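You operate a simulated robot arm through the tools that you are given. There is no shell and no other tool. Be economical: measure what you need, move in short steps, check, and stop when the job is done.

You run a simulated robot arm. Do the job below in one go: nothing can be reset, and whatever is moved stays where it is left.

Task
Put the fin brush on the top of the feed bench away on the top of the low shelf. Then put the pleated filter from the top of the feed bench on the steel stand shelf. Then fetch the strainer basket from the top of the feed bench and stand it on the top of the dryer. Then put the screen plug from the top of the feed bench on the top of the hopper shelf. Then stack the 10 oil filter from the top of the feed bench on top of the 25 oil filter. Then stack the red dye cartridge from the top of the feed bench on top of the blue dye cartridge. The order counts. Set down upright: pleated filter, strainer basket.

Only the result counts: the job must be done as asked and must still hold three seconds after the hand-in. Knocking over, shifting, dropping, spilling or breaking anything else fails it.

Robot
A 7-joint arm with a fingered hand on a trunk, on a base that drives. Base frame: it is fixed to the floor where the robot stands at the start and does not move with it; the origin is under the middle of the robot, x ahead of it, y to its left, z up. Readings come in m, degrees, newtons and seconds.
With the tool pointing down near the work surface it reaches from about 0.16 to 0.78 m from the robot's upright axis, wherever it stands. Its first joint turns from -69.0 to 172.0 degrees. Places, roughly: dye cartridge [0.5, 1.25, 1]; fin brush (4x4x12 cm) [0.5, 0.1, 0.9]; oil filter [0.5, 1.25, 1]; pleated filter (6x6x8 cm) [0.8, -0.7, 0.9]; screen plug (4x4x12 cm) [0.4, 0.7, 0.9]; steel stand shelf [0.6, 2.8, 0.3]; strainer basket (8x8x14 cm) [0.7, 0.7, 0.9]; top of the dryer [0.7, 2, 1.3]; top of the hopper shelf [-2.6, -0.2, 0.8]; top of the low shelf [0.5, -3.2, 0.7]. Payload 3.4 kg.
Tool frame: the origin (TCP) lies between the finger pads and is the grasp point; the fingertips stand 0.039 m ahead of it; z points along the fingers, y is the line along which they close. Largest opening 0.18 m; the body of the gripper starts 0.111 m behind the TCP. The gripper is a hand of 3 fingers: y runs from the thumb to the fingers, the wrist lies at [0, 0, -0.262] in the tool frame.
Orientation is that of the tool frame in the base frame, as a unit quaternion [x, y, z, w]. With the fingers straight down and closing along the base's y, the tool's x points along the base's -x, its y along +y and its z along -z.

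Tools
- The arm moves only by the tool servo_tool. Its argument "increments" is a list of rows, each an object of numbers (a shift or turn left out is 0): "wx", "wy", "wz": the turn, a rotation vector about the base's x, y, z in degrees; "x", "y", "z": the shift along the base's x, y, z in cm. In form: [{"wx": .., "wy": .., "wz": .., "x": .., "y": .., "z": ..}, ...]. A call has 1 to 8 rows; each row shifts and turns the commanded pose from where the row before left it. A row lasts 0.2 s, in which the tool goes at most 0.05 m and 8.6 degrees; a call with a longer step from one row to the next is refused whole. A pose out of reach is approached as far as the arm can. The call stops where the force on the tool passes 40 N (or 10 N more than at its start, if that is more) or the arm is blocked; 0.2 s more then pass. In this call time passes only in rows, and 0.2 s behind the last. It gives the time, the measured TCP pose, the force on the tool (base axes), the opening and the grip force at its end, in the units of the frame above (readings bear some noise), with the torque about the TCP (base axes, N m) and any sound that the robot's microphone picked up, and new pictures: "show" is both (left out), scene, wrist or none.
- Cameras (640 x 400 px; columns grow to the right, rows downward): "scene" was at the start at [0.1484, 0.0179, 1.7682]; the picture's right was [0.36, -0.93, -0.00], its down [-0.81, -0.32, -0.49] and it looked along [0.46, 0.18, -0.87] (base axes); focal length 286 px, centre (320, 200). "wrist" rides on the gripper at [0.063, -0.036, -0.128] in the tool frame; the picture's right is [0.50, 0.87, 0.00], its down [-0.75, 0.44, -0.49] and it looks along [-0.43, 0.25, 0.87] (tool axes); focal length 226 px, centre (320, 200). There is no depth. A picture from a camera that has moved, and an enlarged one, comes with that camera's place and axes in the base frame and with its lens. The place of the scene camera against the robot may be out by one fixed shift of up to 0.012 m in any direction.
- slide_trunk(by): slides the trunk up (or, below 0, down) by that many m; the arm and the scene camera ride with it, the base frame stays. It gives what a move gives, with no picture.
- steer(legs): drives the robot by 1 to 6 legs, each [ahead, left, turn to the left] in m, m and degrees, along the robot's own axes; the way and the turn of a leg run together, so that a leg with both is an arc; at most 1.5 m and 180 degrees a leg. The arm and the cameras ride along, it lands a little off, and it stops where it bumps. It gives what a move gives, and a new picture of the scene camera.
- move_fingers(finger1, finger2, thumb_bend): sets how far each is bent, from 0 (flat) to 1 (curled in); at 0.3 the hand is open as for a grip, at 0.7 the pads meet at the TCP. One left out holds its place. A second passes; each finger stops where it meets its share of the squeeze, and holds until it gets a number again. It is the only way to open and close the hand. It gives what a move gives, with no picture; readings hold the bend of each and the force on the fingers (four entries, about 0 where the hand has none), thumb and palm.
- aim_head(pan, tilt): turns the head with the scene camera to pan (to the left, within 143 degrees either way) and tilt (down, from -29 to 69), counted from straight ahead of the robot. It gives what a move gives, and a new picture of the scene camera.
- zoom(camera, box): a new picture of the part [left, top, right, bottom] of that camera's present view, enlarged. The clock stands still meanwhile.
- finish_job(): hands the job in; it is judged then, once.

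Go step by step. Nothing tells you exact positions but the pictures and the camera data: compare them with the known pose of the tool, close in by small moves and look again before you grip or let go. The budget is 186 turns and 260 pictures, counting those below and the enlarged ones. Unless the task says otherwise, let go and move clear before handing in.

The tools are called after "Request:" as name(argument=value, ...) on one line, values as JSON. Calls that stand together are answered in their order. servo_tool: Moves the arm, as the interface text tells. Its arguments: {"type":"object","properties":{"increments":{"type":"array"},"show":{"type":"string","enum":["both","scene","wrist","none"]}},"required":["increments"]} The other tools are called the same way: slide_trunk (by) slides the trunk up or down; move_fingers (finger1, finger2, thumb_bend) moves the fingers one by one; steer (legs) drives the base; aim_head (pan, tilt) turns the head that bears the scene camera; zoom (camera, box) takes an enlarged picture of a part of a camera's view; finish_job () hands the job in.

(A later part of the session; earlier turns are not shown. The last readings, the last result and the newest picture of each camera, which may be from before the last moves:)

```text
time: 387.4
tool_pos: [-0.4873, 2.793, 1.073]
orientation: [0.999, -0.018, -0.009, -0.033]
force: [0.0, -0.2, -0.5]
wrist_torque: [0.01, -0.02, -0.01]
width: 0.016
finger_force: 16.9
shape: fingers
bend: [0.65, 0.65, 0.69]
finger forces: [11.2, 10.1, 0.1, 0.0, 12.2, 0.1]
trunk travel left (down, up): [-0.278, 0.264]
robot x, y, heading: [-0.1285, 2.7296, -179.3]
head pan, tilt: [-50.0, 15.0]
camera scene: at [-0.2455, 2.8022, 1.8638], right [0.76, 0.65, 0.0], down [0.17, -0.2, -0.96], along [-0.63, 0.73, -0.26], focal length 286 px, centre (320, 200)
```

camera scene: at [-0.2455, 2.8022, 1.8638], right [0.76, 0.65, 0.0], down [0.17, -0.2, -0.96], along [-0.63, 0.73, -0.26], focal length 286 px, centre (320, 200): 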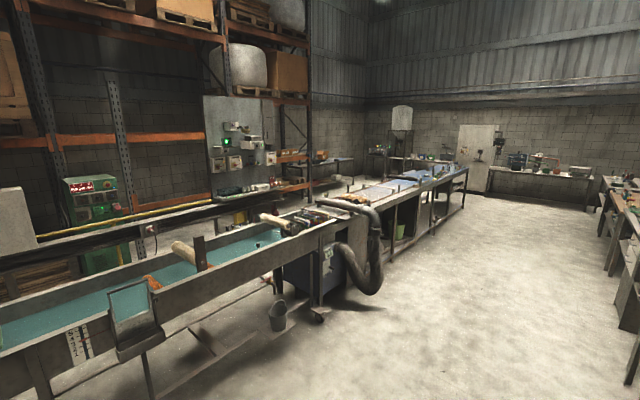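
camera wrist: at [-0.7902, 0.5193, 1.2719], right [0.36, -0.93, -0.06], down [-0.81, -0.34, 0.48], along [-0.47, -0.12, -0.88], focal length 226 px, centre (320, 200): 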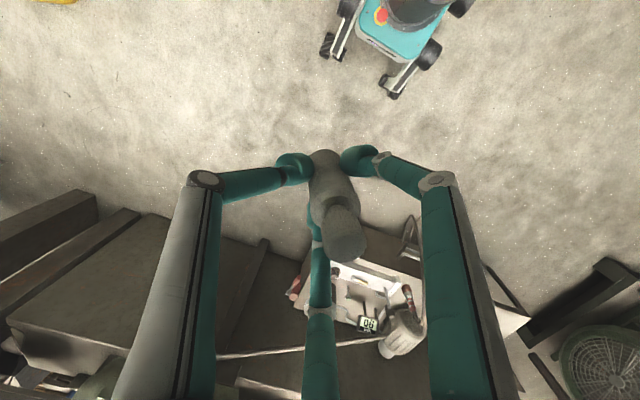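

The line only ends far down (y≈10), but there's a rear aisle about 0.7–1 m wide between the line and the long rail. I'll drive round the far end.

Request:
aim_head(pan=30, tilt=25)

Request:
steer(legs=[[0.55, 0, 0], [0, 0, -90.7], [1.5, 0, 0], [1.5, 0, 0], [1.5, 0, 0], [1.5, 0, 0]])

```text
time: 389.0
tool_pos: [-0.4871, 2.7941, 1.0728]
orientation: [0.999, -0.018, -0.01, -0.032]
force: [0.2, -1.0, -0.8]
wrist_torque: [0.0, 0.01, 0.0]
width: 0.016
finger_force: 16.7
shape: fingers
bend: [0.65, 0.65, 0.69]
finger forces: [11.2, 10.1, 0.0, 0.1, 12.2, 0.0]
trunk travel left (down, up): [-0.278, 0.264]
robot x, y, heading: [-0.1303, 2.7298, -179.2]
head pan, tilt: [30.0, 25.0]
camera scene: at [-0.2633, 2.6839, 1.848], right [-0.51, 0.86, 0.0], down [0.37, 0.21, -0.91], along [-0.78, -0.46, -0.42], focal length 286 px, centre (320, 200)
```

scene: 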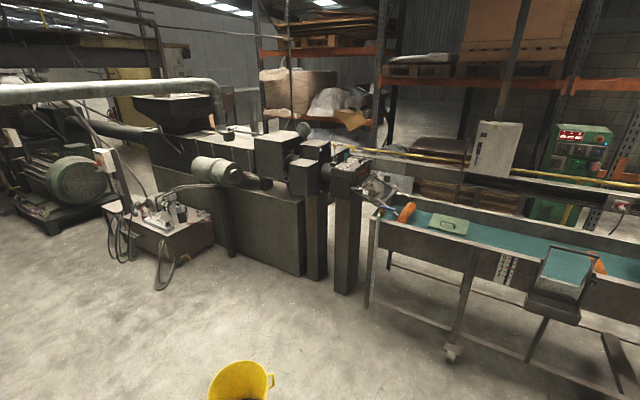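

```text
time: 424.1
tool_pos: [-0.6319, 9.0875, 1.0738]
orientation: [-0.69, 0.723, -0.018, 0.03]
force: [0.1, 0.9, 0.0]
wrist_torque: [-0.01, -0.02, 0.0]
width: 0.0156
finger_force: 16.7
shape: fingers
bend: [0.65, 0.66, 0.69]
finger forces: [10.8, 10.0, 0.0, 0.0, 11.9, 0.0]
trunk travel left (down, up): [-0.278, 0.264]
robot x, y, heading: [-0.6986, 8.7319, 90.1]
head pan, tilt: [30.0, 25.0]
camera scene: at [-0.7367, 8.8612, 1.8479], right [0.86, 0.5, 0.0], down [0.21, -0.37, -0.91], along [-0.46, 0.78, -0.42], focal length 286 px, centre (320, 200)
```

scene: 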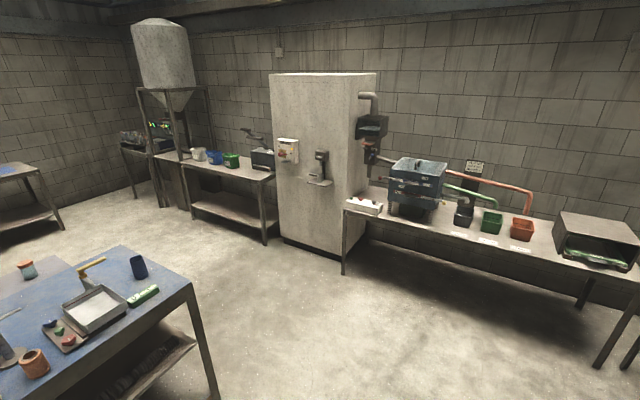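

Clear passage. I'll go around the end of the line and look down the rear aisle.

Request:
steer(legs=[[1.45, 0, 0], [0, 0, 90], [1.3, 0, 0], [1.1, 0, 0], [0, 0, 90]])

Request:
aim_head(pan=0, tilt=22)

```text
time: 450.5
tool_pos: [-3.1768, 9.8393, 1.0732]
orientation: [0.724, 0.689, -0.03, -0.017]
force: [0.5, -0.1, -0.6]
wrist_torque: [0.02, -0.03, 0.0]
width: 0.0154
finger_force: 15.9
shape: fingers
bend: [0.65, 0.66, 0.7]
finger forces: [10.3, 9.7, 0.0, 0.0, 11.7, 0.0]
trunk travel left (down, up): [-0.278, 0.264]
robot x, y, heading: [-3.1135, 10.1934, -89.9]
head pan, tilt: [30.0, 25.0]
camera scene: at [-3.0697, 10.0514, 1.8479], right [-0.87, -0.5, 0.0], down [-0.21, 0.37, -0.91], along [0.46, -0.78, -0.42], focal length 286 px, centre (320, 200)
```

scene: 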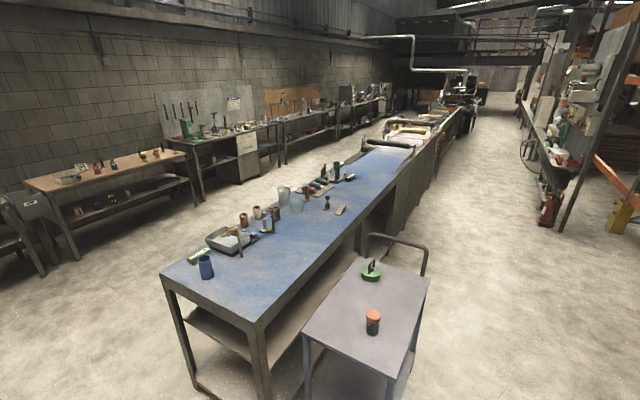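

```text
time: 451.4
tool_pos: [-3.1744, 9.8414, 1.0741]
orientation: [0.724, 0.689, -0.032, -0.016]
force: [-0.2, -0.2, 0.2]
wrist_torque: [-0.02, -0.02, 0.01]
width: 0.0152
finger_force: 15.8
shape: fingers
bend: [0.65, 0.66, 0.7]
finger forces: [10.3, 9.7, 0.0, 0.1, 11.7, 0.1]
trunk travel left (down, up): [-0.278, 0.264]
robot x, y, heading: [-3.1162, 10.1939, -90.1]
head pan, tilt: [0.0, 22.0]
camera scene: at [-3.1163, 10.0384, 1.8526], right [-1.0, 0.0, 0.0], down [0.0, 0.38, -0.93], along [0.0, -0.93, -0.38], focal length 286 px, centre (320, 200)
```

scene: 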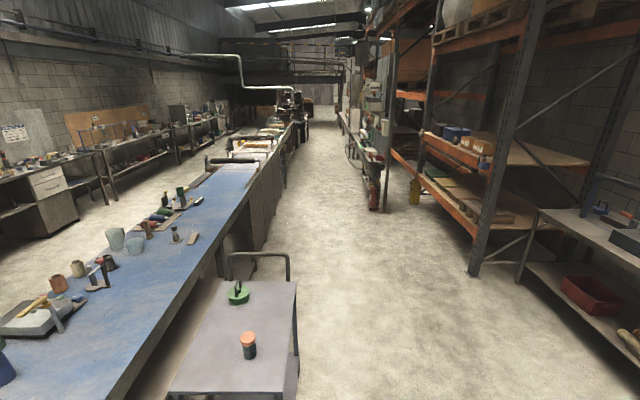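

There's a wide rear aisle. I'll pass the trolley on its right and drive down toward the hopper.

Request:
steer(legs=[[0, -0.42, 0], [1.5, 0, 0], [0.8, 0, 0], [0, 0.4, 0], [1.5, 0, 0], [1.5, 0, 0]])

```text
time: 481.2
tool_pos: [-3.1928, 4.5081, 1.075]
orientation: [0.727, 0.685, -0.031, -0.018]
force: [0.0, -0.3, -0.1]
wrist_torque: [0.0, 0.0, 0.03]
width: 0.0158
finger_force: 15.8
shape: fingers
bend: [0.65, 0.66, 0.7]
finger forces: [10.6, 9.8, 0.0, 0.1, 11.5, 0.0]
trunk travel left (down, up): [-0.278, 0.264]
robot x, y, heading: [-3.1285, 4.8576, -90.5]
head pan, tilt: [0.0, 22.0]
camera scene: at [-3.135, 4.7041, 1.8525], right [-1.0, 0.01, 0.0], down [0.01, 0.38, -0.93], along [-0.01, -0.93, -0.38], focal length 286 px, centre (320, 200)
```

scene: 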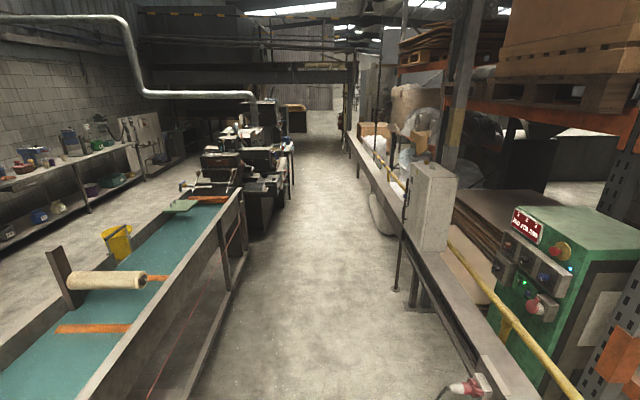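

The rear aisle is clear and a pale shelf shows beside the hopper ahead. Continuing.

Request:
steer(legs=[[1.5, 0, 0.4], [1.5, 0, 0], [0.3, 0, 0]])

Request:
aim_head(pan=15, tilt=32)

```text
time: 497.4
tool_pos: [-3.1589, 1.1992, 1.0748]
orientation: [0.72, 0.693, -0.034, -0.017]
force: [-0.8, -0.6, -1.1]
wrist_torque: [0.02, -0.02, 0.0]
width: 0.015
finger_force: 16.5
shape: fingers
bend: [0.65, 0.66, 0.7]
finger forces: [10.6, 9.7, 0.0, 0.0, 11.6, 0.1]
trunk travel left (down, up): [-0.278, 0.264]
robot x, y, heading: [-3.1063, 1.5503, -89.4]
head pan, tilt: [0.0, 22.0]
camera scene: at [-3.1083, 1.3938, 1.8525], right [-1.0, -0.01, 0.0], down [0.0, 0.38, -0.93], along [0.01, -0.93, -0.38], focal length 286 px, centre (320, 200)
```

scene: 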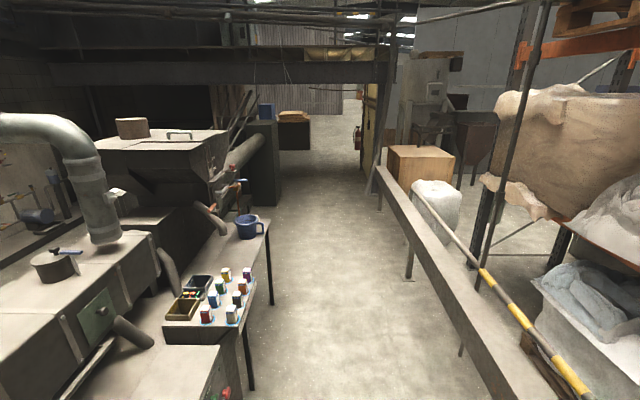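

```text
time: 498.1
tool_pos: [-3.1562, 1.2017, 1.0763]
orientation: [0.72, 0.692, -0.037, -0.017]
force: [0.4, 0.3, -1.2]
wrist_torque: [0.02, 0.02, 0.03]
width: 0.0152
finger_force: 16.4
shape: fingers
bend: [0.65, 0.66, 0.7]
finger forces: [10.7, 9.6, 0.0, 0.1, 11.7, 0.0]
trunk travel left (down, up): [-0.278, 0.264]
robot x, y, heading: [-3.1036, 1.548, -89.3]
head pan, tilt: [15.0, 32.0]
camera scene: at [-3.0835, 1.4018, 1.8368], right [-0.96, -0.27, 0.0], down [-0.14, 0.51, -0.85], along [0.23, -0.81, -0.53], focal length 286 px, centre (320, 200)
```

scene: 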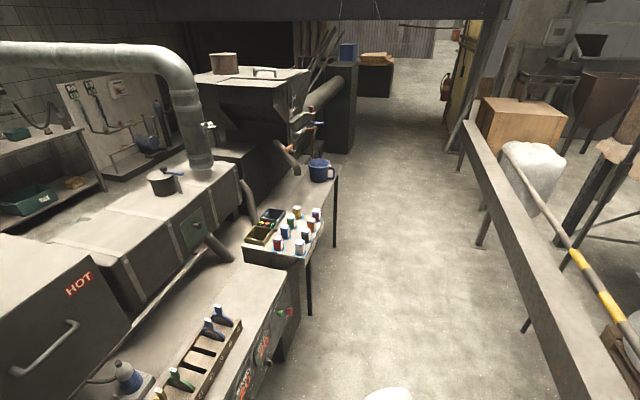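

I see the hopper shelf: a narrow table with a sample tray at its near end, a blue mug further on, and free space between. Zooming.

Request:
zoom(camera="scene", box=[210, 100, 370, 280])

```text
2.22 times, centred on (290, 190) of scene
camera zoom: at [-3.0835, 1.4018, 1.8368], right [-0.96, -0.27, 0.0], down [-0.14, 0.51, -0.85], along [0.23, -0.81, -0.53], focal length 636 px, centre (387, 222)
```

zoom: 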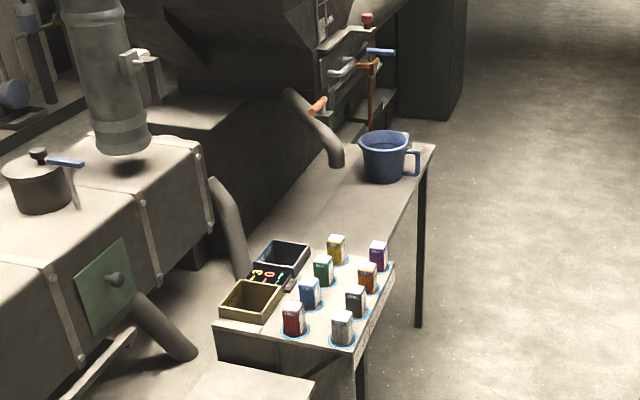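

The free patch is around (-2.62, -0.19). I'll drive alongside, staying parallel to the shelf, and reach to the left.

Request:
steer(legs=[[1.44, 0, -0.6]])

Request:
servo_tool(increments=[{"wx": 1.5, "wy": -4.4, "x": 3}, {"x": 4.5}, {"x": 4.5}, {"x": 4.5}, {"x": 4.5}, {"x": 4.5}, {"x": 4.5}, {"x": 4.5}], show="wrist")

```text
time: 505.3
tool_pos: [-3.1477, -0.2326, 1.0764]
orientation: [0.724, 0.689, -0.036, -0.017]
force: [0.2, -0.7, -1.0]
wrist_torque: [0.0, 0.02, 0.01]
width: 0.0154
finger_force: 15.9
shape: fingers
bend: [0.65, 0.66, 0.7]
finger forces: [10.5, 9.5, 0.0, 0.1, 11.5, 0.0]
trunk travel left (down, up): [-0.278, 0.264]
robot x, y, heading: [-3.0939, 0.1148, -89.9]
head pan, tilt: [15.0, 32.0]
camera scene: at [-3.0726, -0.0335, 1.8367], right [-0.97, -0.26, 0.0], down [-0.14, 0.51, -0.85], along [0.22, -0.82, -0.53], focal length 286 px, centre (320, 200)
```

scene: 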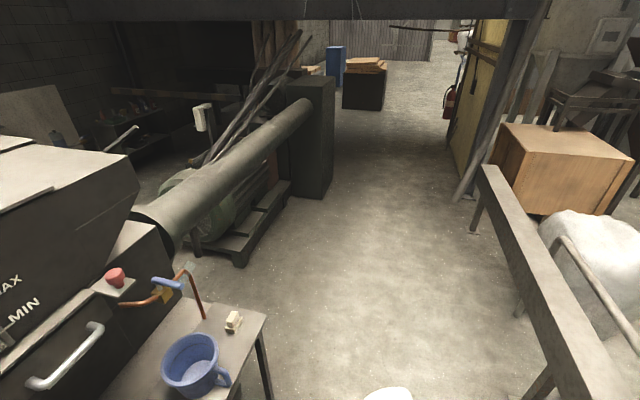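

```text
time: 507.1
tool_pos: [-2.7963, -0.2308, 1.0764]
orientation: [0.725, 0.689, -0.002, -0.003]
force: [-0.3, -0.5, -0.2]
wrist_torque: [0.02, 0.0, -0.02]
width: 0.015
finger_force: 15.7
shape: fingers
bend: [0.65, 0.66, 0.7]
finger forces: [10.5, 9.5, 0.1, 0.0, 11.6, 0.0]
trunk travel left (down, up): [-0.278, 0.264]
robot x, y, heading: [-3.0937, 0.1192, -90.2]
head pan, tilt: [15.0, 32.0]
camera wrist: at [-2.829, -0.1639, 1.2042], right [0.89, 0.46, -0.01], down [0.4, -0.77, 0.49], along [0.22, -0.44, -0.87], focal length 226 px, centre (320, 200)
```

wrist: 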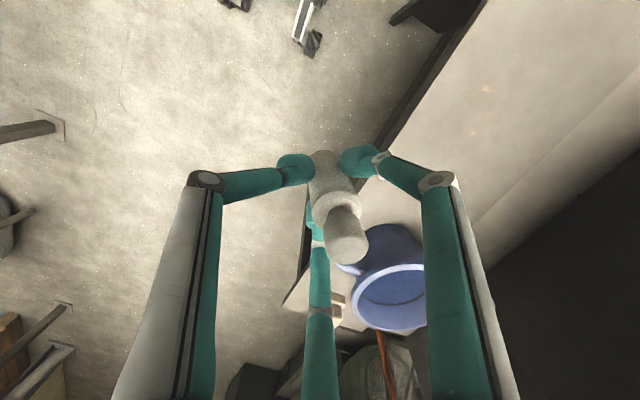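

Request:
servo_tool(increments=[{"x": 4.5, "y": 1}, {"x": 4.5, "y": 1}, {"x": 4.5, "y": 1}, {"x": 4.5, "y": 1}, {"x": 2.5}, {"z": -3}, {"z": 0}], show="wrist")

Request:
aim_head(pan=50, tilt=55)

```text
time: 508.7
tool_pos: [-2.7432, -0.2175, 1.0467]
orientation: [0.725, 0.689, -0.001, -0.002]
force: [-0.8, -0.6, -0.2]
wrist_torque: [-0.04, 0.0, -0.01]
width: 0.0149
finger_force: 16.3
shape: fingers
bend: [0.65, 0.66, 0.7]
finger forces: [10.9, 9.5, 0.1, 0.1, 11.6, 0.1]
out of reach, approached as far as the arm can: row 2, 3, 4, 5
trunk travel left (down, up): [-0.278, 0.264]
robot x, y, heading: [-3.0914, 0.1144, -89.8]
head pan, tilt: [15.0, 32.0]
camera wrist: at [-2.7758, -0.1519, 1.1743], right [0.89, 0.46, 0.0], down [0.4, -0.77, 0.49], along [0.22, -0.44, -0.87], focal length 226 px, centre (320, 200)
```

wrist: 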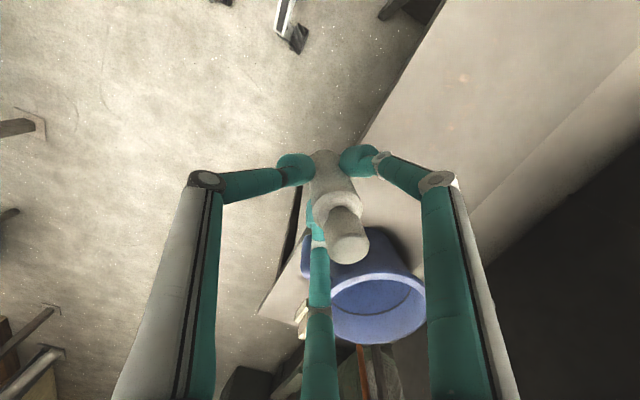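

```text
time: 509.7
tool_pos: [-2.7425, -0.2179, 1.0468]
orientation: [0.725, 0.689, -0.001, -0.001]
force: [-0.3, 0.0, 0.4]
wrist_torque: [0.01, 0.01, 0.03]
width: 0.015
finger_force: 16.0
shape: fingers
bend: [0.65, 0.66, 0.7]
finger forces: [10.8, 9.5, 0.0, 0.0, 11.6, 0.0]
trunk travel left (down, up): [-0.278, 0.264]
robot x, y, heading: [-3.0925, 0.1188, -89.9]
head pan, tilt: [50.0, 55.0]
camera scene: at [-3.0341, 0.0073, 1.8039], right [-0.64, -0.77, 0.0], down [-0.63, 0.53, -0.57], along [0.44, -0.37, -0.82], focal length 286 px, centre (320, 200)
```

scene: 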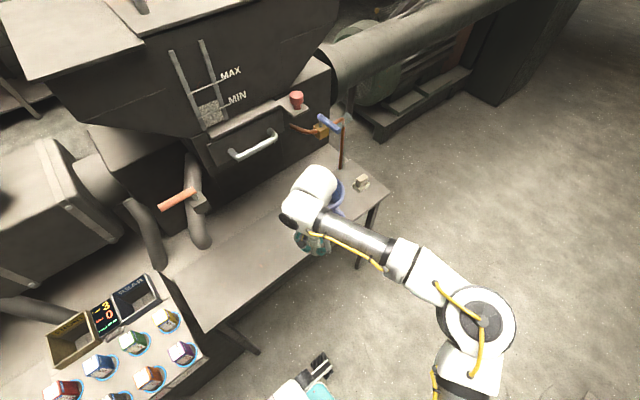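

The joint limit stops further reach to the left. I'll raise a bit, drive ahead 0.28 m and turn the robot 40° left so the hand swings over the free patch.

Request:
servo_tool(increments=[{"z": 4}, {"z": 4}], show="none")

Request:
steer(legs=[[0.28, 0, 0], [0, 0, 40]])

```text
time: 510.3
tool_pos: [-2.7434, -0.2151, 1.1282]
orientation: [0.724, 0.69, -0.001, 0.0]
force: [0.3, -0.1, -0.4]
wrist_torque: [-0.02, -0.01, -0.01]
width: 0.0153
finger_force: 15.7
shape: fingers
bend: [0.65, 0.66, 0.7]
finger forces: [10.9, 9.7, 0.0, 0.0, 11.5, 0.0]
trunk travel left (down, up): [-0.278, 0.264]
robot x, y, heading: [-3.0952, 0.1137, -89.8]
head pan, tilt: [50.0, 55.0]
```

```text
time: 514.1
tool_pos: [-2.6095, -0.1919, 1.1282]
orientation: [0.442, 0.897, -0.001, 0.0]
force: [0.3, 0.4, -0.3]
wrist_torque: [-0.02, -0.02, -0.03]
width: 0.0147
finger_force: 16.0
shape: fingers
bend: [0.65, 0.66, 0.7]
finger forces: [10.9, 9.7, 0.0, 0.0, 11.6, 0.1]
trunk travel left (down, up): [-0.278, 0.264]
robot x, y, heading: [-3.0938, -0.1637, -49.4]
head pan, tilt: [50.0, 55.0]
camera scene: at [-2.9802, -0.212, 1.8039], right [0.01, -1.0, 0.0], down [-0.82, -0.01, -0.57], along [0.57, 0.01, -0.82], focal length 286 px, centre (320, 200)
```

scene: 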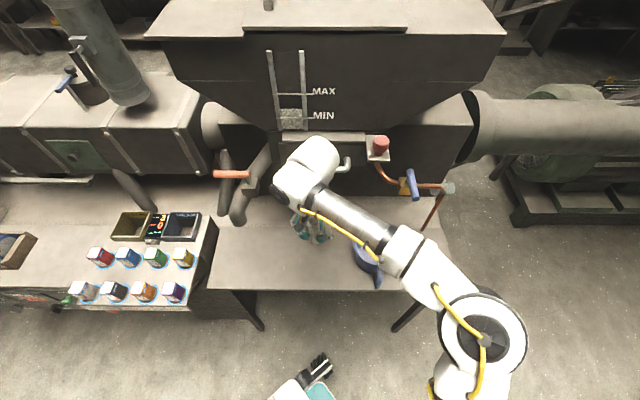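

The hand is right over the free patch. Adjusting slightly and lowering.

Request:
servo_tool(increments=[{"x": 3, "y": 3}, {"z": -4.5}, {"z": -4.5}, {"z": -4.5}, {"z": -4.5}, {"z": -3}, {"z": 0}], show="wrist")

Request:
servo_tool(increments=[{"z": -0.7}, {"z": -0.5}, {"z": -0.4}, {"z": -0.3}, {"z": 0}], show="none")

```text
time: 515.7
tool_pos: [-2.6089, -0.1941, 0.9187]
orientation: [0.443, 0.896, -0.002, 0.001]
force: [-0.5, -0.6, -0.3]
wrist_torque: [-0.01, 0.02, 0.03]
width: 0.0149
finger_force: 15.5
shape: fingers
bend: [0.65, 0.66, 0.7]
finger forces: [10.8, 9.6, 0.1, 0.1, 11.4, 0.0]
out of reach, approached as far as the arm can: row 1, 5
trunk travel left (down, up): [-0.278, 0.264]
robot x, y, heading: [-3.0917, -0.1684, -49.5]
head pan, tilt: [50.0, 55.0]
camera wrist: at [-2.677, -0.1649, 1.0475], right [0.38, 0.92, 0.0], down [0.8, -0.33, 0.49], along [0.45, -0.19, -0.87], focal length 226 px, centre (320, 200)
```

wrist: 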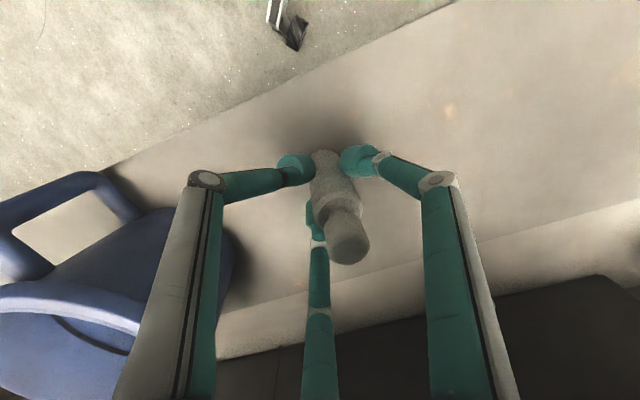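

```text
time: 516.9
tool_pos: [-2.6083, -0.1924, 0.8997]
orientation: [0.442, 0.897, -0.003, 0.0]
force: [0.1, 0.1, -0.6]
wrist_torque: [0.01, -0.01, 0.01]
width: 0.0
finger_force: 0.0
shape: fingers
bend: [0.71, 0.71, 0.74]
finger forces: [0.0, 0.0, 0.1, 0.0, 0.1, 0.0]
trunk travel left (down, up): [-0.278, 0.264]
robot x, y, heading: [-3.0884, -0.1638, -49.3]
head pan, tilt: [50.0, 55.0]
```

The grip closed to zero — the plug slipped out. Looking.

Request:
servo_tool(increments=[{"z": 0}], show="both")

```text
time: 517.3
tool_pos: [-2.6105, -0.1954, 0.9003]
orientation: [0.443, 0.897, -0.001, 0.001]
force: [1.1, -0.4, 1.4]
wrist_torque: [-0.01, 0.0, 0.0]
width: 0.0
finger_force: 0.0
shape: fingers
bend: [0.71, 0.71, 0.74]
finger forces: [0.1, 0.0, 0.0, 0.0, 0.0, 0.0]
trunk travel left (down, up): [-0.278, 0.264]
robot x, y, heading: [-3.0929, -0.1628, -49.5]
head pan, tilt: [50.0, 55.0]
camera scene: at [-2.9811, -0.2134, 1.8039], right [0.01, -1.0, 0.0], down [-0.82, -0.01, -0.57], along [0.57, 0.01, -0.82], focal length 286 px, centre (320, 200)
camera wrist: at [-2.6778, -0.1667, 1.0287], right [0.38, 0.92, 0.0], down [0.8, -0.33, 0.49], along [0.45, -0.19, -0.87], focal length 226 px, centre (320, 200)
```

scene: 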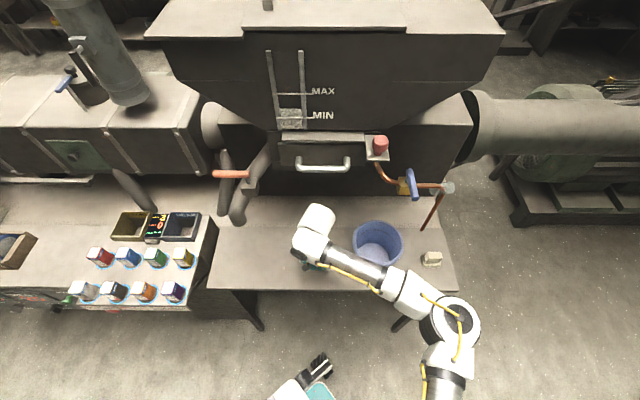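
wrist: 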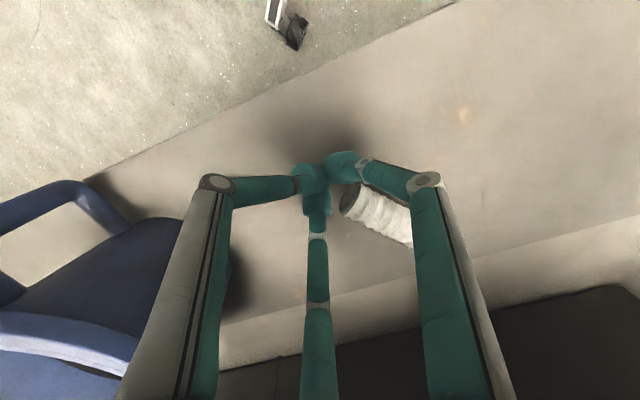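

The plug has tipped over but lies on the shelf, well within its edges. I'll lift the hand straight up and verify it is at rest.

Request:
servo_tool(increments=[{"z": 3}, {"z": 4.5}, {"z": 4.5}, {"z": 4.5}], show="wrist")

Request:
zoom(camera="wrist", box=[200, 80, 520, 280])

```text
time: 518.3
tool_pos: [-2.6114, -0.1945, 1.0667]
orientation: [0.442, 0.897, -0.001, 0.0]
force: [-0.1, 0.2, -0.1]
wrist_torque: [-0.02, 0.0, 0.02]
width: 0.0
finger_force: 0.0
shape: fingers
bend: [0.71, 0.71, 0.74]
finger forces: [0.1, 0.0, 0.0, 0.0, 0.1, 0.1]
trunk travel left (down, up): [-0.278, 0.264]
robot x, y, heading: [-3.0932, -0.1586, -49.4]
head pan, tilt: [50.0, 55.0]
camera wrist: at [-2.6789, -0.1647, 1.195], right [0.38, 0.92, 0.0], down [0.81, -0.33, 0.49], along [0.45, -0.19, -0.87], focal length 226 px, centre (320, 200)
```

wrist: 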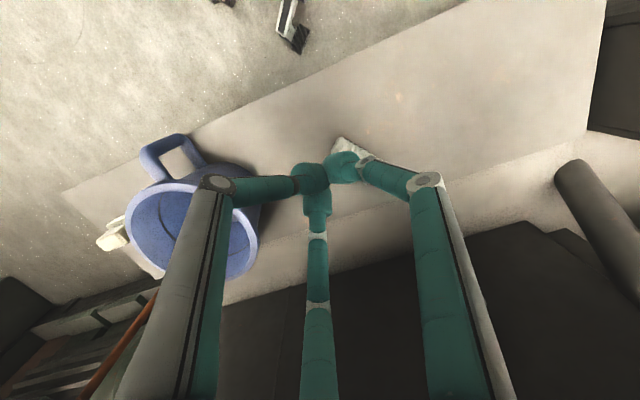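

```text
2.00 times, centred on (360, 180) of wrist
camera zoom: at [-2.6789, -0.1647, 1.195], right [0.38, 0.92, 0.0], down [0.81, -0.33, 0.49], along [0.45, -0.19, -0.87], focal length 452 px, centre (240, 240)
```

zoom: 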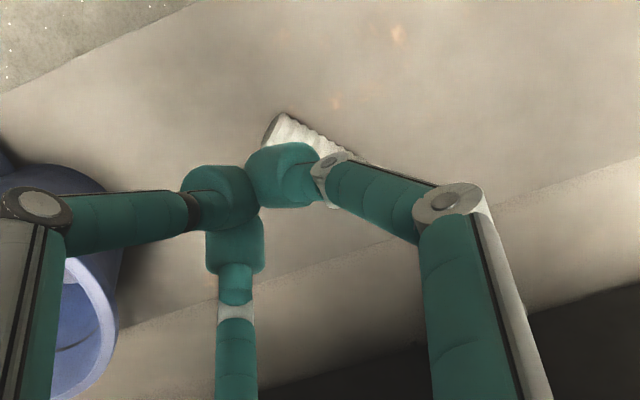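

The plug rests on the shelf. Now I return: turn back parallel, pull the hand in, and reverse along the rear aisle.

Request:
steer(legs=[[0, 0, -40.4]])

Request:
servo_tool(increments=[{"x": -4.5}, {"x": -4.5}, {"x": -4.5}, {"x": -4.5}, {"x": -4.5}, {"x": -4.5}, {"x": -4.5}], show="none")

```text
time: 520.6
tool_pos: [-2.7447, -0.4987, 1.0663]
orientation: [0.724, 0.689, -0.001, 0.0]
force: [0.0, 0.0, 0.2]
wrist_torque: [0.02, 0.01, 0.0]
width: 0.0
finger_force: 0.0
shape: fingers
bend: [0.71, 0.71, 0.74]
finger forces: [0.0, 0.1, 0.0, 0.0, 0.0, 0.0]
trunk travel left (down, up): [-0.278, 0.264]
robot x, y, heading: [-3.0894, -0.1621, -89.8]
head pan, tilt: [50.0, 55.0]
camera scene: at [-3.0332, -0.2733, 1.8039], right [-0.64, -0.77, 0.0], down [-0.63, 0.53, -0.57], along [0.44, -0.37, -0.82], focal length 286 px, centre (320, 200)
```

scene: 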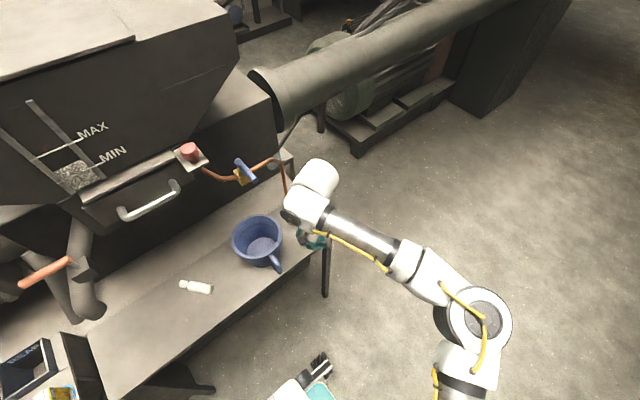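

```text
time: 522.2
tool_pos: [-3.0665, -0.4965, 1.0676]
orientation: [0.725, 0.689, -0.001, 0.002]
force: [0.9, -0.9, 0.3]
wrist_torque: [0.0, 0.01, 0.01]
width: 0.0
finger_force: 0.0
shape: fingers
bend: [0.71, 0.71, 0.74]
finger forces: [0.1, 0.0, 0.0, 0.0, 0.1, 0.0]
trunk travel left (down, up): [-0.278, 0.264]
robot x, y, heading: [-3.091, -0.1661, -90.2]
head pan, tilt: [50.0, 55.0]
```

The plug is visible lying in the middle of the shelf. Reversing along the aisle now.

Request:
aim_head(pan=0, tilt=40)

Request:
steer(legs=[[-1.5, 0, 0.2], [-1.5, 0, 0], [-1.5, 0, 0], [-1.5, 0, 0], [-1.5, 0, 0], [0, -0.43, 0]])

```text
time: 523.4
tool_pos: [-3.0618, -0.4985, 1.0684]
orientation: [0.725, 0.689, -0.002, 0.0]
force: [0.4, 0.0, 0.3]
wrist_torque: [0.02, 0.02, -0.03]
width: 0.0
finger_force: 0.0
shape: fingers
bend: [0.71, 0.71, 0.74]
finger forces: [0.0, 0.0, 0.1, 0.1, 0.0, 0.1]
trunk travel left (down, up): [-0.278, 0.264]
robot x, y, heading: [-3.0877, -0.1619, -89.9]
head pan, tilt: [0.0, 40.0]
camera scene: at [-3.0931, -0.3123, 1.8244], right [-1.0, 0.0, 0.0], down [0.0, 0.65, -0.76], along [0.0, -0.76, -0.65], focal length 286 px, centre (320, 200)
```

scene: 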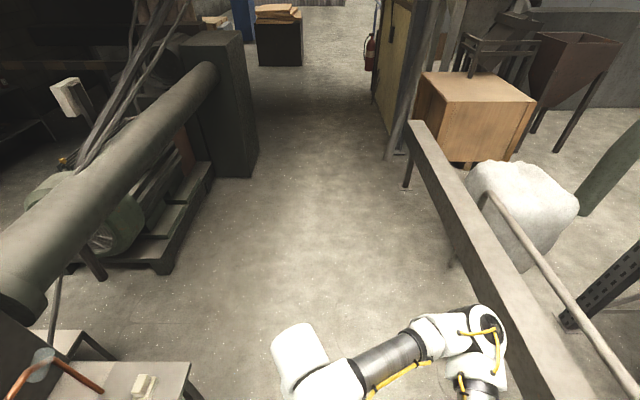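

```text
time: 561.0
tool_pos: [-3.4812, 6.978, 1.0669]
orientation: [0.729, 0.684, -0.004, -0.001]
force: [0.0, 0.6, 0.0]
wrist_torque: [-0.06, 0.01, -0.01]
width: 0.0001
finger_force: 0.0
shape: fingers
bend: [0.71, 0.71, 0.74]
finger forces: [0.1, 0.0, 0.0, 0.0, 0.0, 0.1]
trunk travel left (down, up): [-0.278, 0.264]
robot x, y, heading: [-3.5185, 7.3121, -90.3]
head pan, tilt: [0.0, 40.0]
camera scene: at [-3.5085, 7.1626, 1.8245], right [-1.0, 0.01, 0.0], down [0.01, 0.65, -0.76], along [-0.01, -0.76, -0.65], focal length 286 px, centre (320, 200)
```

scene: 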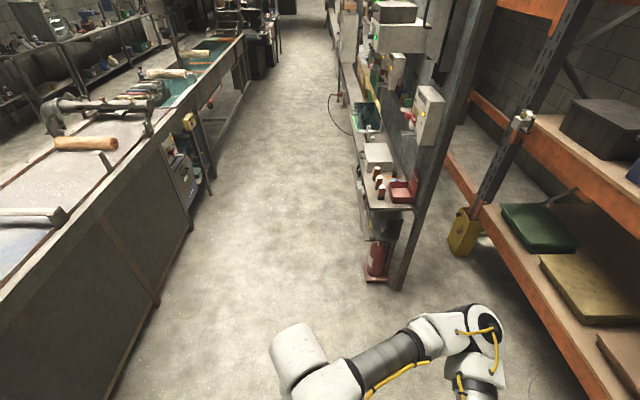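

Request:
steer(legs=[[-1.5, 0, 0.3], [-1.35, 0, 0], [0, 0, 90], [1.5, 0, 0], [1.28, 0, 0], [0, 0, -90]])

Request:
steer(legs=[[1.5, 0, 0], [1.5, 0, 0], [1.5, 0, 0], [1.5, 0, 0], [1.5, 0, 0]])

```text
time: 595.4
tool_pos: [-0.672, 9.7757, 1.0677]
orientation: [0.722, 0.692, -0.002, 0.001]
force: [0.2, -0.6, 0.1]
wrist_torque: [0.04, -0.02, -0.02]
width: 0.0001
finger_force: 0.0
shape: fingers
bend: [0.71, 0.71, 0.74]
finger forces: [0.0, 0.1, 0.1, 0.1, 0.1, 0.0]
trunk travel left (down, up): [-0.278, 0.264]
robot x, y, heading: [-0.7077, 10.1032, -89.7]
head pan, tilt: [0.0, 40.0]
camera scene: at [-0.7095, 9.9577, 1.8244], right [-1.0, -0.01, 0.0], down [0.0, 0.65, -0.76], along [0.01, -0.76, -0.65], focal length 286 px, centre (320, 200)
```

scene: 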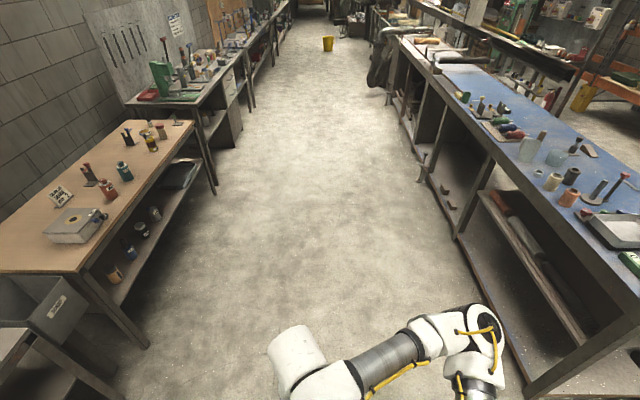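

```text
time: 631.0
tool_pos: [-0.632, 2.2724, 1.0681]
orientation: [0.725, 0.689, -0.005, 0.002]
force: [0.7, 1.0, 0.3]
wrist_torque: [0.01, -0.03, 0.01]
width: 0.0
finger_force: 0.0
shape: fingers
bend: [0.71, 0.71, 0.74]
finger forces: [0.0, 0.1, 0.0, 0.0, 0.0, 0.1]
trunk travel left (down, up): [-0.278, 0.264]
robot x, y, heading: [-0.6665, 2.6016, -90.0]
head pan, tilt: [0.0, 40.0]
camera scene: at [-0.6673, 2.4528, 1.8244], right [-1.0, 0.0, 0.0], down [0.0, 0.65, -0.76], along [0.0, -0.76, -0.65], focal length 286 px, centre (320, 200)
```

scene: 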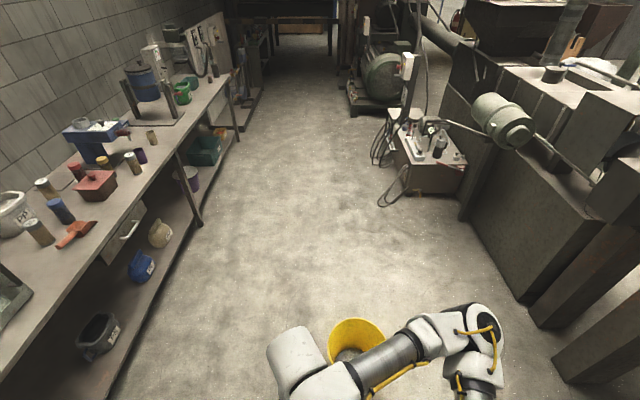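

I'll sidestep clear of the bucket, drive to y≈1.4 and face the bench.

Request:
steer(legs=[[0, 0.35, 0], [1.2, 0, 0], [0, 0, 90], [0.3, 0, 0]])

Request:
move_fingers(finger1=0.46, finger2=0.46, thumb_bend=0.46)

Request:
servo_tool(increments=[{"z": 4}, {"z": 4}, {"z": 4}], show="scene")

```text
time: 644.4
tool_pos: [0.307, 1.425, 1.0701]
orientation: [0.03, 1.0, -0.002, 0.005]
force: [-0.3, -0.4, 0.5]
wrist_torque: [0.03, 0.02, -0.01]
width: 0.0
finger_force: 0.0
shape: fingers
bend: [0.71, 0.71, 0.74]
finger forces: [0.1, 0.0, 0.0, 0.1, 0.0, 0.0]
trunk travel left (down, up): [-0.278, 0.264]
robot x, y, heading: [-0.0231, 1.3921, -0.3]
head pan, tilt: [0.0, 40.0]
camera scene: at [0.1251, 1.3813, 1.8244], right [-0.01, -1.0, 0.0], down [-0.65, 0.01, -0.76], along [0.76, 0.0, -0.65], focal length 286 px, centre (320, 200)
```

scene: 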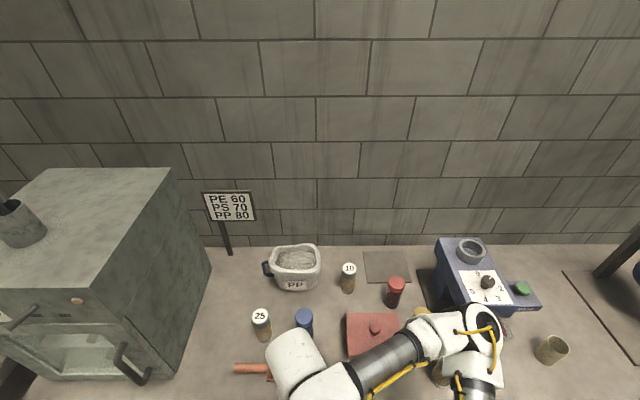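

```text
time: 645.4
tool_pos: [0.305, 1.4288, 1.0708]
orientation: [0.03, 1.0, -0.004, 0.006]
force: [0.0, 0.1, 0.4]
wrist_torque: [-0.01, 0.01, -0.01]
width: 0.0881
finger_force: 0.0
shape: fingers
bend: [0.46, 0.46, 0.46]
finger forces: [0.0, 0.0, 0.1, 0.0, 0.0, 0.0]
trunk travel left (down, up): [-0.278, 0.264]
robot x, y, heading: [-0.0209, 1.3959, -0.6]
head pan, tilt: [0.0, 40.0]
```

```text
time: 646.2
tool_pos: [0.3026, 1.4299, 1.1913]
orientation: [0.029, 1.0, -0.006, 0.006]
force: [0.4, 0.0, 0.4]
wrist_torque: [0.0, -0.02, -0.01]
width: 0.0882
finger_force: 0.2
shape: fingers
bend: [0.46, 0.46, 0.46]
finger forces: [0.0, 0.1, 0.0, 0.0, 0.0, 0.0]
trunk travel left (down, up): [-0.278, 0.264]
robot x, y, heading: [-0.0233, 1.3946, -0.5]
head pan, tilt: [0.0, 40.0]
camera scene: at [0.1225, 1.3845, 1.8247], right [-0.01, -1.0, 0.0], down [-0.64, 0.01, -0.76], along [0.76, 0.0, -0.64], focal length 286 px, centre (320, 200)
```

scene: 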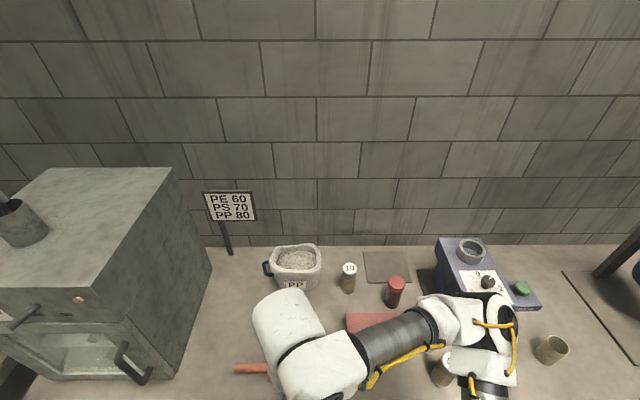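

Moving closer and extending the hand over the "10" filter.

Request:
steer(legs=[[0.06, 0, 0.5]])

Request:
servo_tool(increments=[{"x": 4.3, "y": -1.9}, {"x": 4.3, "y": -1.9}, {"x": 4.3, "y": -1.9}, {"x": 4.3, "y": -1.9}, {"x": 4.3, "y": -1.9}, {"x": 4.3, "y": -1.9}, {"x": 4.3, "y": -1.9}, {"x": 4.3, "y": -1.9}], show="wrist")

```text
time: 647.2
tool_pos: [0.3658, 1.4318, 1.1904]
orientation: [0.024, 1.0, -0.003, 0.006]
force: [0.8, 0.3, -0.7]
wrist_torque: [0.01, 0.04, 0.02]
width: 0.0883
finger_force: 0.1
shape: fingers
bend: [0.46, 0.46, 0.46]
finger forces: [0.1, 0.0, 0.1, 0.1, 0.1, 0.1]
trunk travel left (down, up): [-0.278, 0.264]
robot x, y, heading: [0.036, 1.3951, 0.2]
head pan, tilt: [0.0, 40.0]
camera scene: at [0.1858, 1.3855, 1.8243], right [0.0, -1.0, 0.0], down [-0.65, 0.0, -0.76], along [0.76, 0.0, -0.65], focal length 286 px, centre (320, 200)
```

scene: 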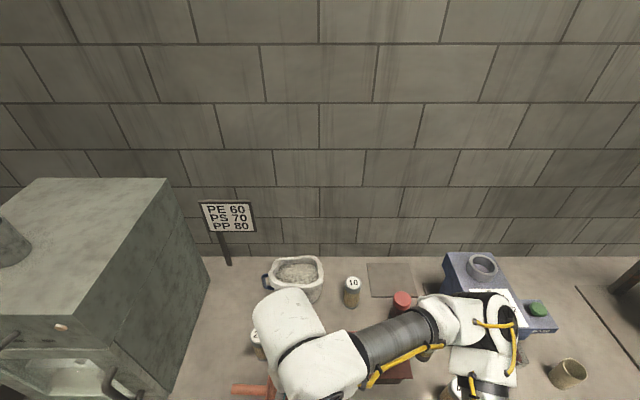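

```text
time: 649.0
tool_pos: [0.7082, 1.2814, 1.1882]
orientation: [0.024, 1.0, -0.006, 0.006]
force: [0.1, 0.3, 0.5]
wrist_torque: [-0.03, 0.03, 0.04]
width: 0.0883
finger_force: 0.0
shape: fingers
bend: [0.46, 0.46, 0.46]
finger forces: [0.0, 0.1, 0.0, 0.1, 0.1, 0.1]
trunk travel left (down, up): [-0.278, 0.264]
robot x, y, heading: [0.0385, 1.3956, 0.3]
head pan, tilt: [0.0, 40.0]
camera wrist: at [0.6416, 1.2516, 1.3157], right [-0.46, 0.89, -0.01], down [0.77, 0.4, 0.5], along [0.45, 0.22, -0.87], focal length 226 px, centre (320, 200)
```

wrist: 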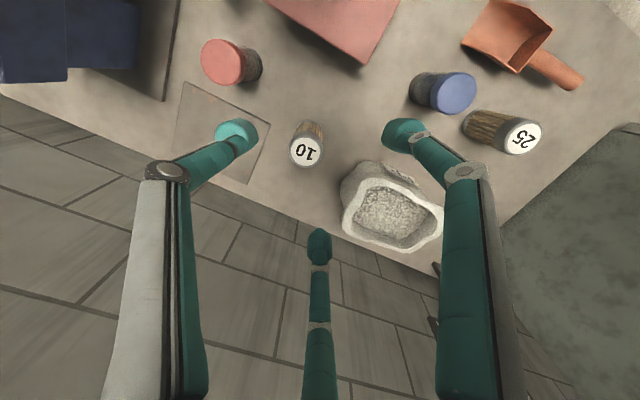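

Request:
servo_tool(increments=[{"x": 2}, {"x": 2}, {"z": -4.5}, {"z": -4.5}, {"z": -4.5}, {"z": 0}], show="wrist")

```text
time: 650.4
tool_pos: [0.7442, 1.2823, 1.0571]
orientation: [0.025, 1.0, -0.006, 0.006]
force: [0.6, 0.2, 0.1]
wrist_torque: [-0.02, -0.02, -0.03]
width: 0.0881
finger_force: 0.1
shape: fingers
bend: [0.46, 0.46, 0.46]
finger forces: [0.1, 0.0, 0.1, 0.0, 0.0, 0.0]
trunk travel left (down, up): [-0.278, 0.264]
robot x, y, heading: [0.0397, 1.3973, -0.1]
head pan, tilt: [0.0, 40.0]
camera wrist: at [0.6782, 1.2515, 1.1827], right [-0.46, 0.89, -0.02], down [0.77, 0.4, 0.5], along [0.45, 0.22, -0.87], focal length 226 px, centre (320, 200)
```

wrist: 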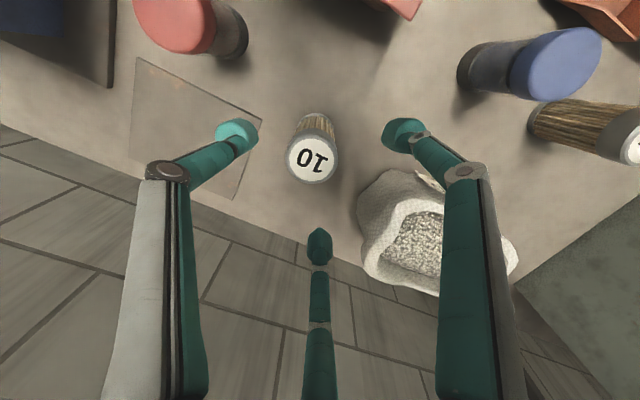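

The filter is at (0.75, 1.277), about 15 cm tall. Descending to grip.

Request:
servo_tool(increments=[{"x": 0.6, "y": -0.5, "z": -4}, {"z": -4.5}, {"z": -4}, {"z": -2}, {"z": 0}], show="wrist")

Request:
move_fingers(finger1=0.72, finger2=0.72, thumb_bend=0.72)

Request:
servo_tool(increments=[{"z": 2}, {"z": 4}, {"z": 4.5}, {"z": 4.5}, {"z": 4.5}, {"z": 4.5}], show="wrist")

```text
time: 651.6
tool_pos: [0.7517, 1.2777, 0.9107]
orientation: [0.025, 1.0, -0.005, 0.007]
force: [-0.8, -0.8, 0.3]
wrist_torque: [0.03, 0.0, 0.02]
width: 0.0881
finger_force: 0.0
shape: fingers
bend: [0.46, 0.46, 0.46]
finger forces: [0.0, 0.0, 0.1, 0.1, 0.0, 0.0]
trunk travel left (down, up): [-0.278, 0.264]
robot x, y, heading: [0.0366, 1.3983, 0.2]
head pan, tilt: [0.0, 40.0]
camera wrist: at [0.6847, 1.2464, 1.0371], right [-0.46, 0.89, -0.01], down [0.77, 0.4, 0.5], along [0.45, 0.22, -0.87], focal length 226 px, centre (320, 200)
```

wrist: 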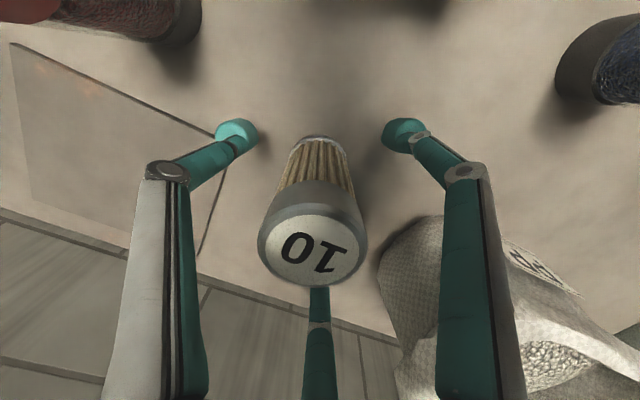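

```text
time: 652.6
tool_pos: [0.7524, 1.2767, 0.9103]
orientation: [0.024, 1.0, -0.005, 0.007]
force: [-0.3, 0.4, 0.3]
wrist_torque: [-0.01, 0.0, 0.03]
width: 0.0359
finger_force: 20.4
shape: fingers
bend: [0.59, 0.56, 0.62]
finger forces: [11.4, 13.8, 0.0, 0.0, 16.7, 0.0]
trunk travel left (down, up): [-0.278, 0.264]
robot x, y, heading: [0.0373, 1.3946, 0.4]
head pan, tilt: [0.0, 40.0]
```

```text
time: 654.0
tool_pos: [0.7504, 1.277, 1.1522]
orientation: [0.025, 1.0, -0.004, 0.006]
force: [0.3, -0.2, -2.1]
wrist_torque: [-0.03, 0.04, -0.02]
width: 0.036
finger_force: 20.6
shape: fingers
bend: [0.59, 0.56, 0.62]
finger forces: [11.3, 13.9, 0.0, 0.0, 16.5, 0.0]
trunk travel left (down, up): [-0.278, 0.264]
robot x, y, heading: [0.04, 1.3955, 0.2]
head pan, tilt: [0.0, 40.0]
camera wrist: at [0.6836, 1.2463, 1.2788], right [-0.46, 0.89, -0.01], down [0.77, 0.4, 0.5], along [0.45, 0.22, -0.87], focal length 226 px, centre (320, 200)
```

wrist: 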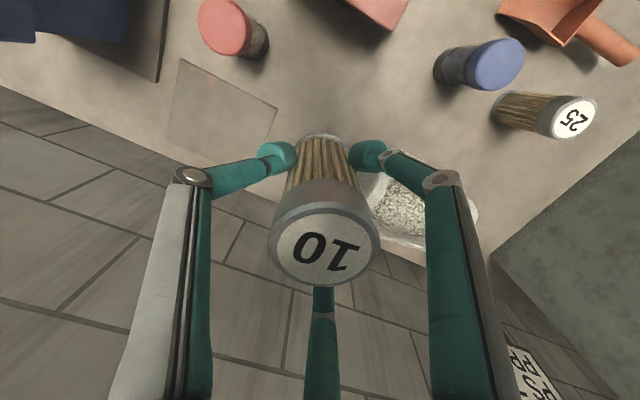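

The "10" filter is held. Moving toward the "25" filter to measure it precisely.

Request:
servo_tool(increments=[{"x": -2, "y": 4}, {"x": -2, "y": 4}, {"x": -3, "y": 4}, {"x": -3, "y": 4}, {"x": -3, "y": 4}, {"z": 0}, {"z": 0}], show="both")

```text
time: 655.6
tool_pos: [0.622, 1.4743, 1.1493]
orientation: [0.025, 1.0, -0.004, 0.008]
force: [0.2, -0.1, -2.8]
wrist_torque: [0.01, 0.01, -0.02]
width: 0.0355
finger_force: 20.7
shape: fingers
bend: [0.59, 0.56, 0.62]
finger forces: [11.2, 14.0, 0.1, 0.0, 16.5, 0.1]
trunk travel left (down, up): [-0.278, 0.264]
robot x, y, heading: [0.0389, 1.3903, 0.1]
head pan, tilt: [0.0, 40.0]
camera scene: at [0.1856, 1.3851, 1.8243], right [0.0, -1.0, 0.0], down [-0.65, 0.0, -0.76], along [0.76, 0.0, -0.65], focal length 286 px, centre (320, 200)
camera wrist: at [0.5546, 1.4451, 1.2771], right [-0.46, 0.89, -0.01], down [0.77, 0.4, 0.5], along [0.45, 0.22, -0.87], focal length 226 px, centre (320, 200)
```

scene: 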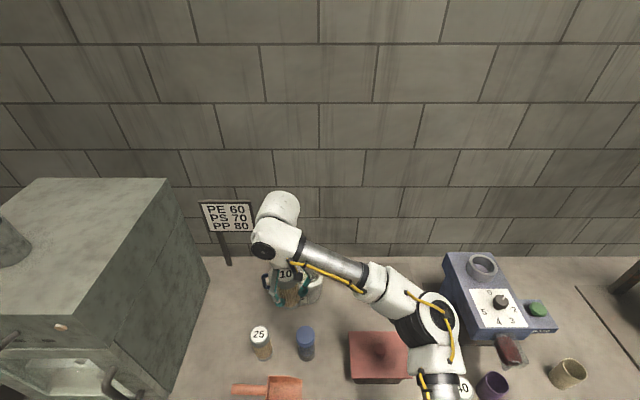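
wrist: 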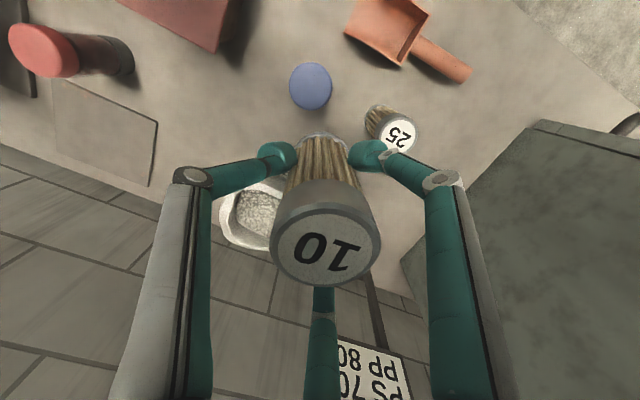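

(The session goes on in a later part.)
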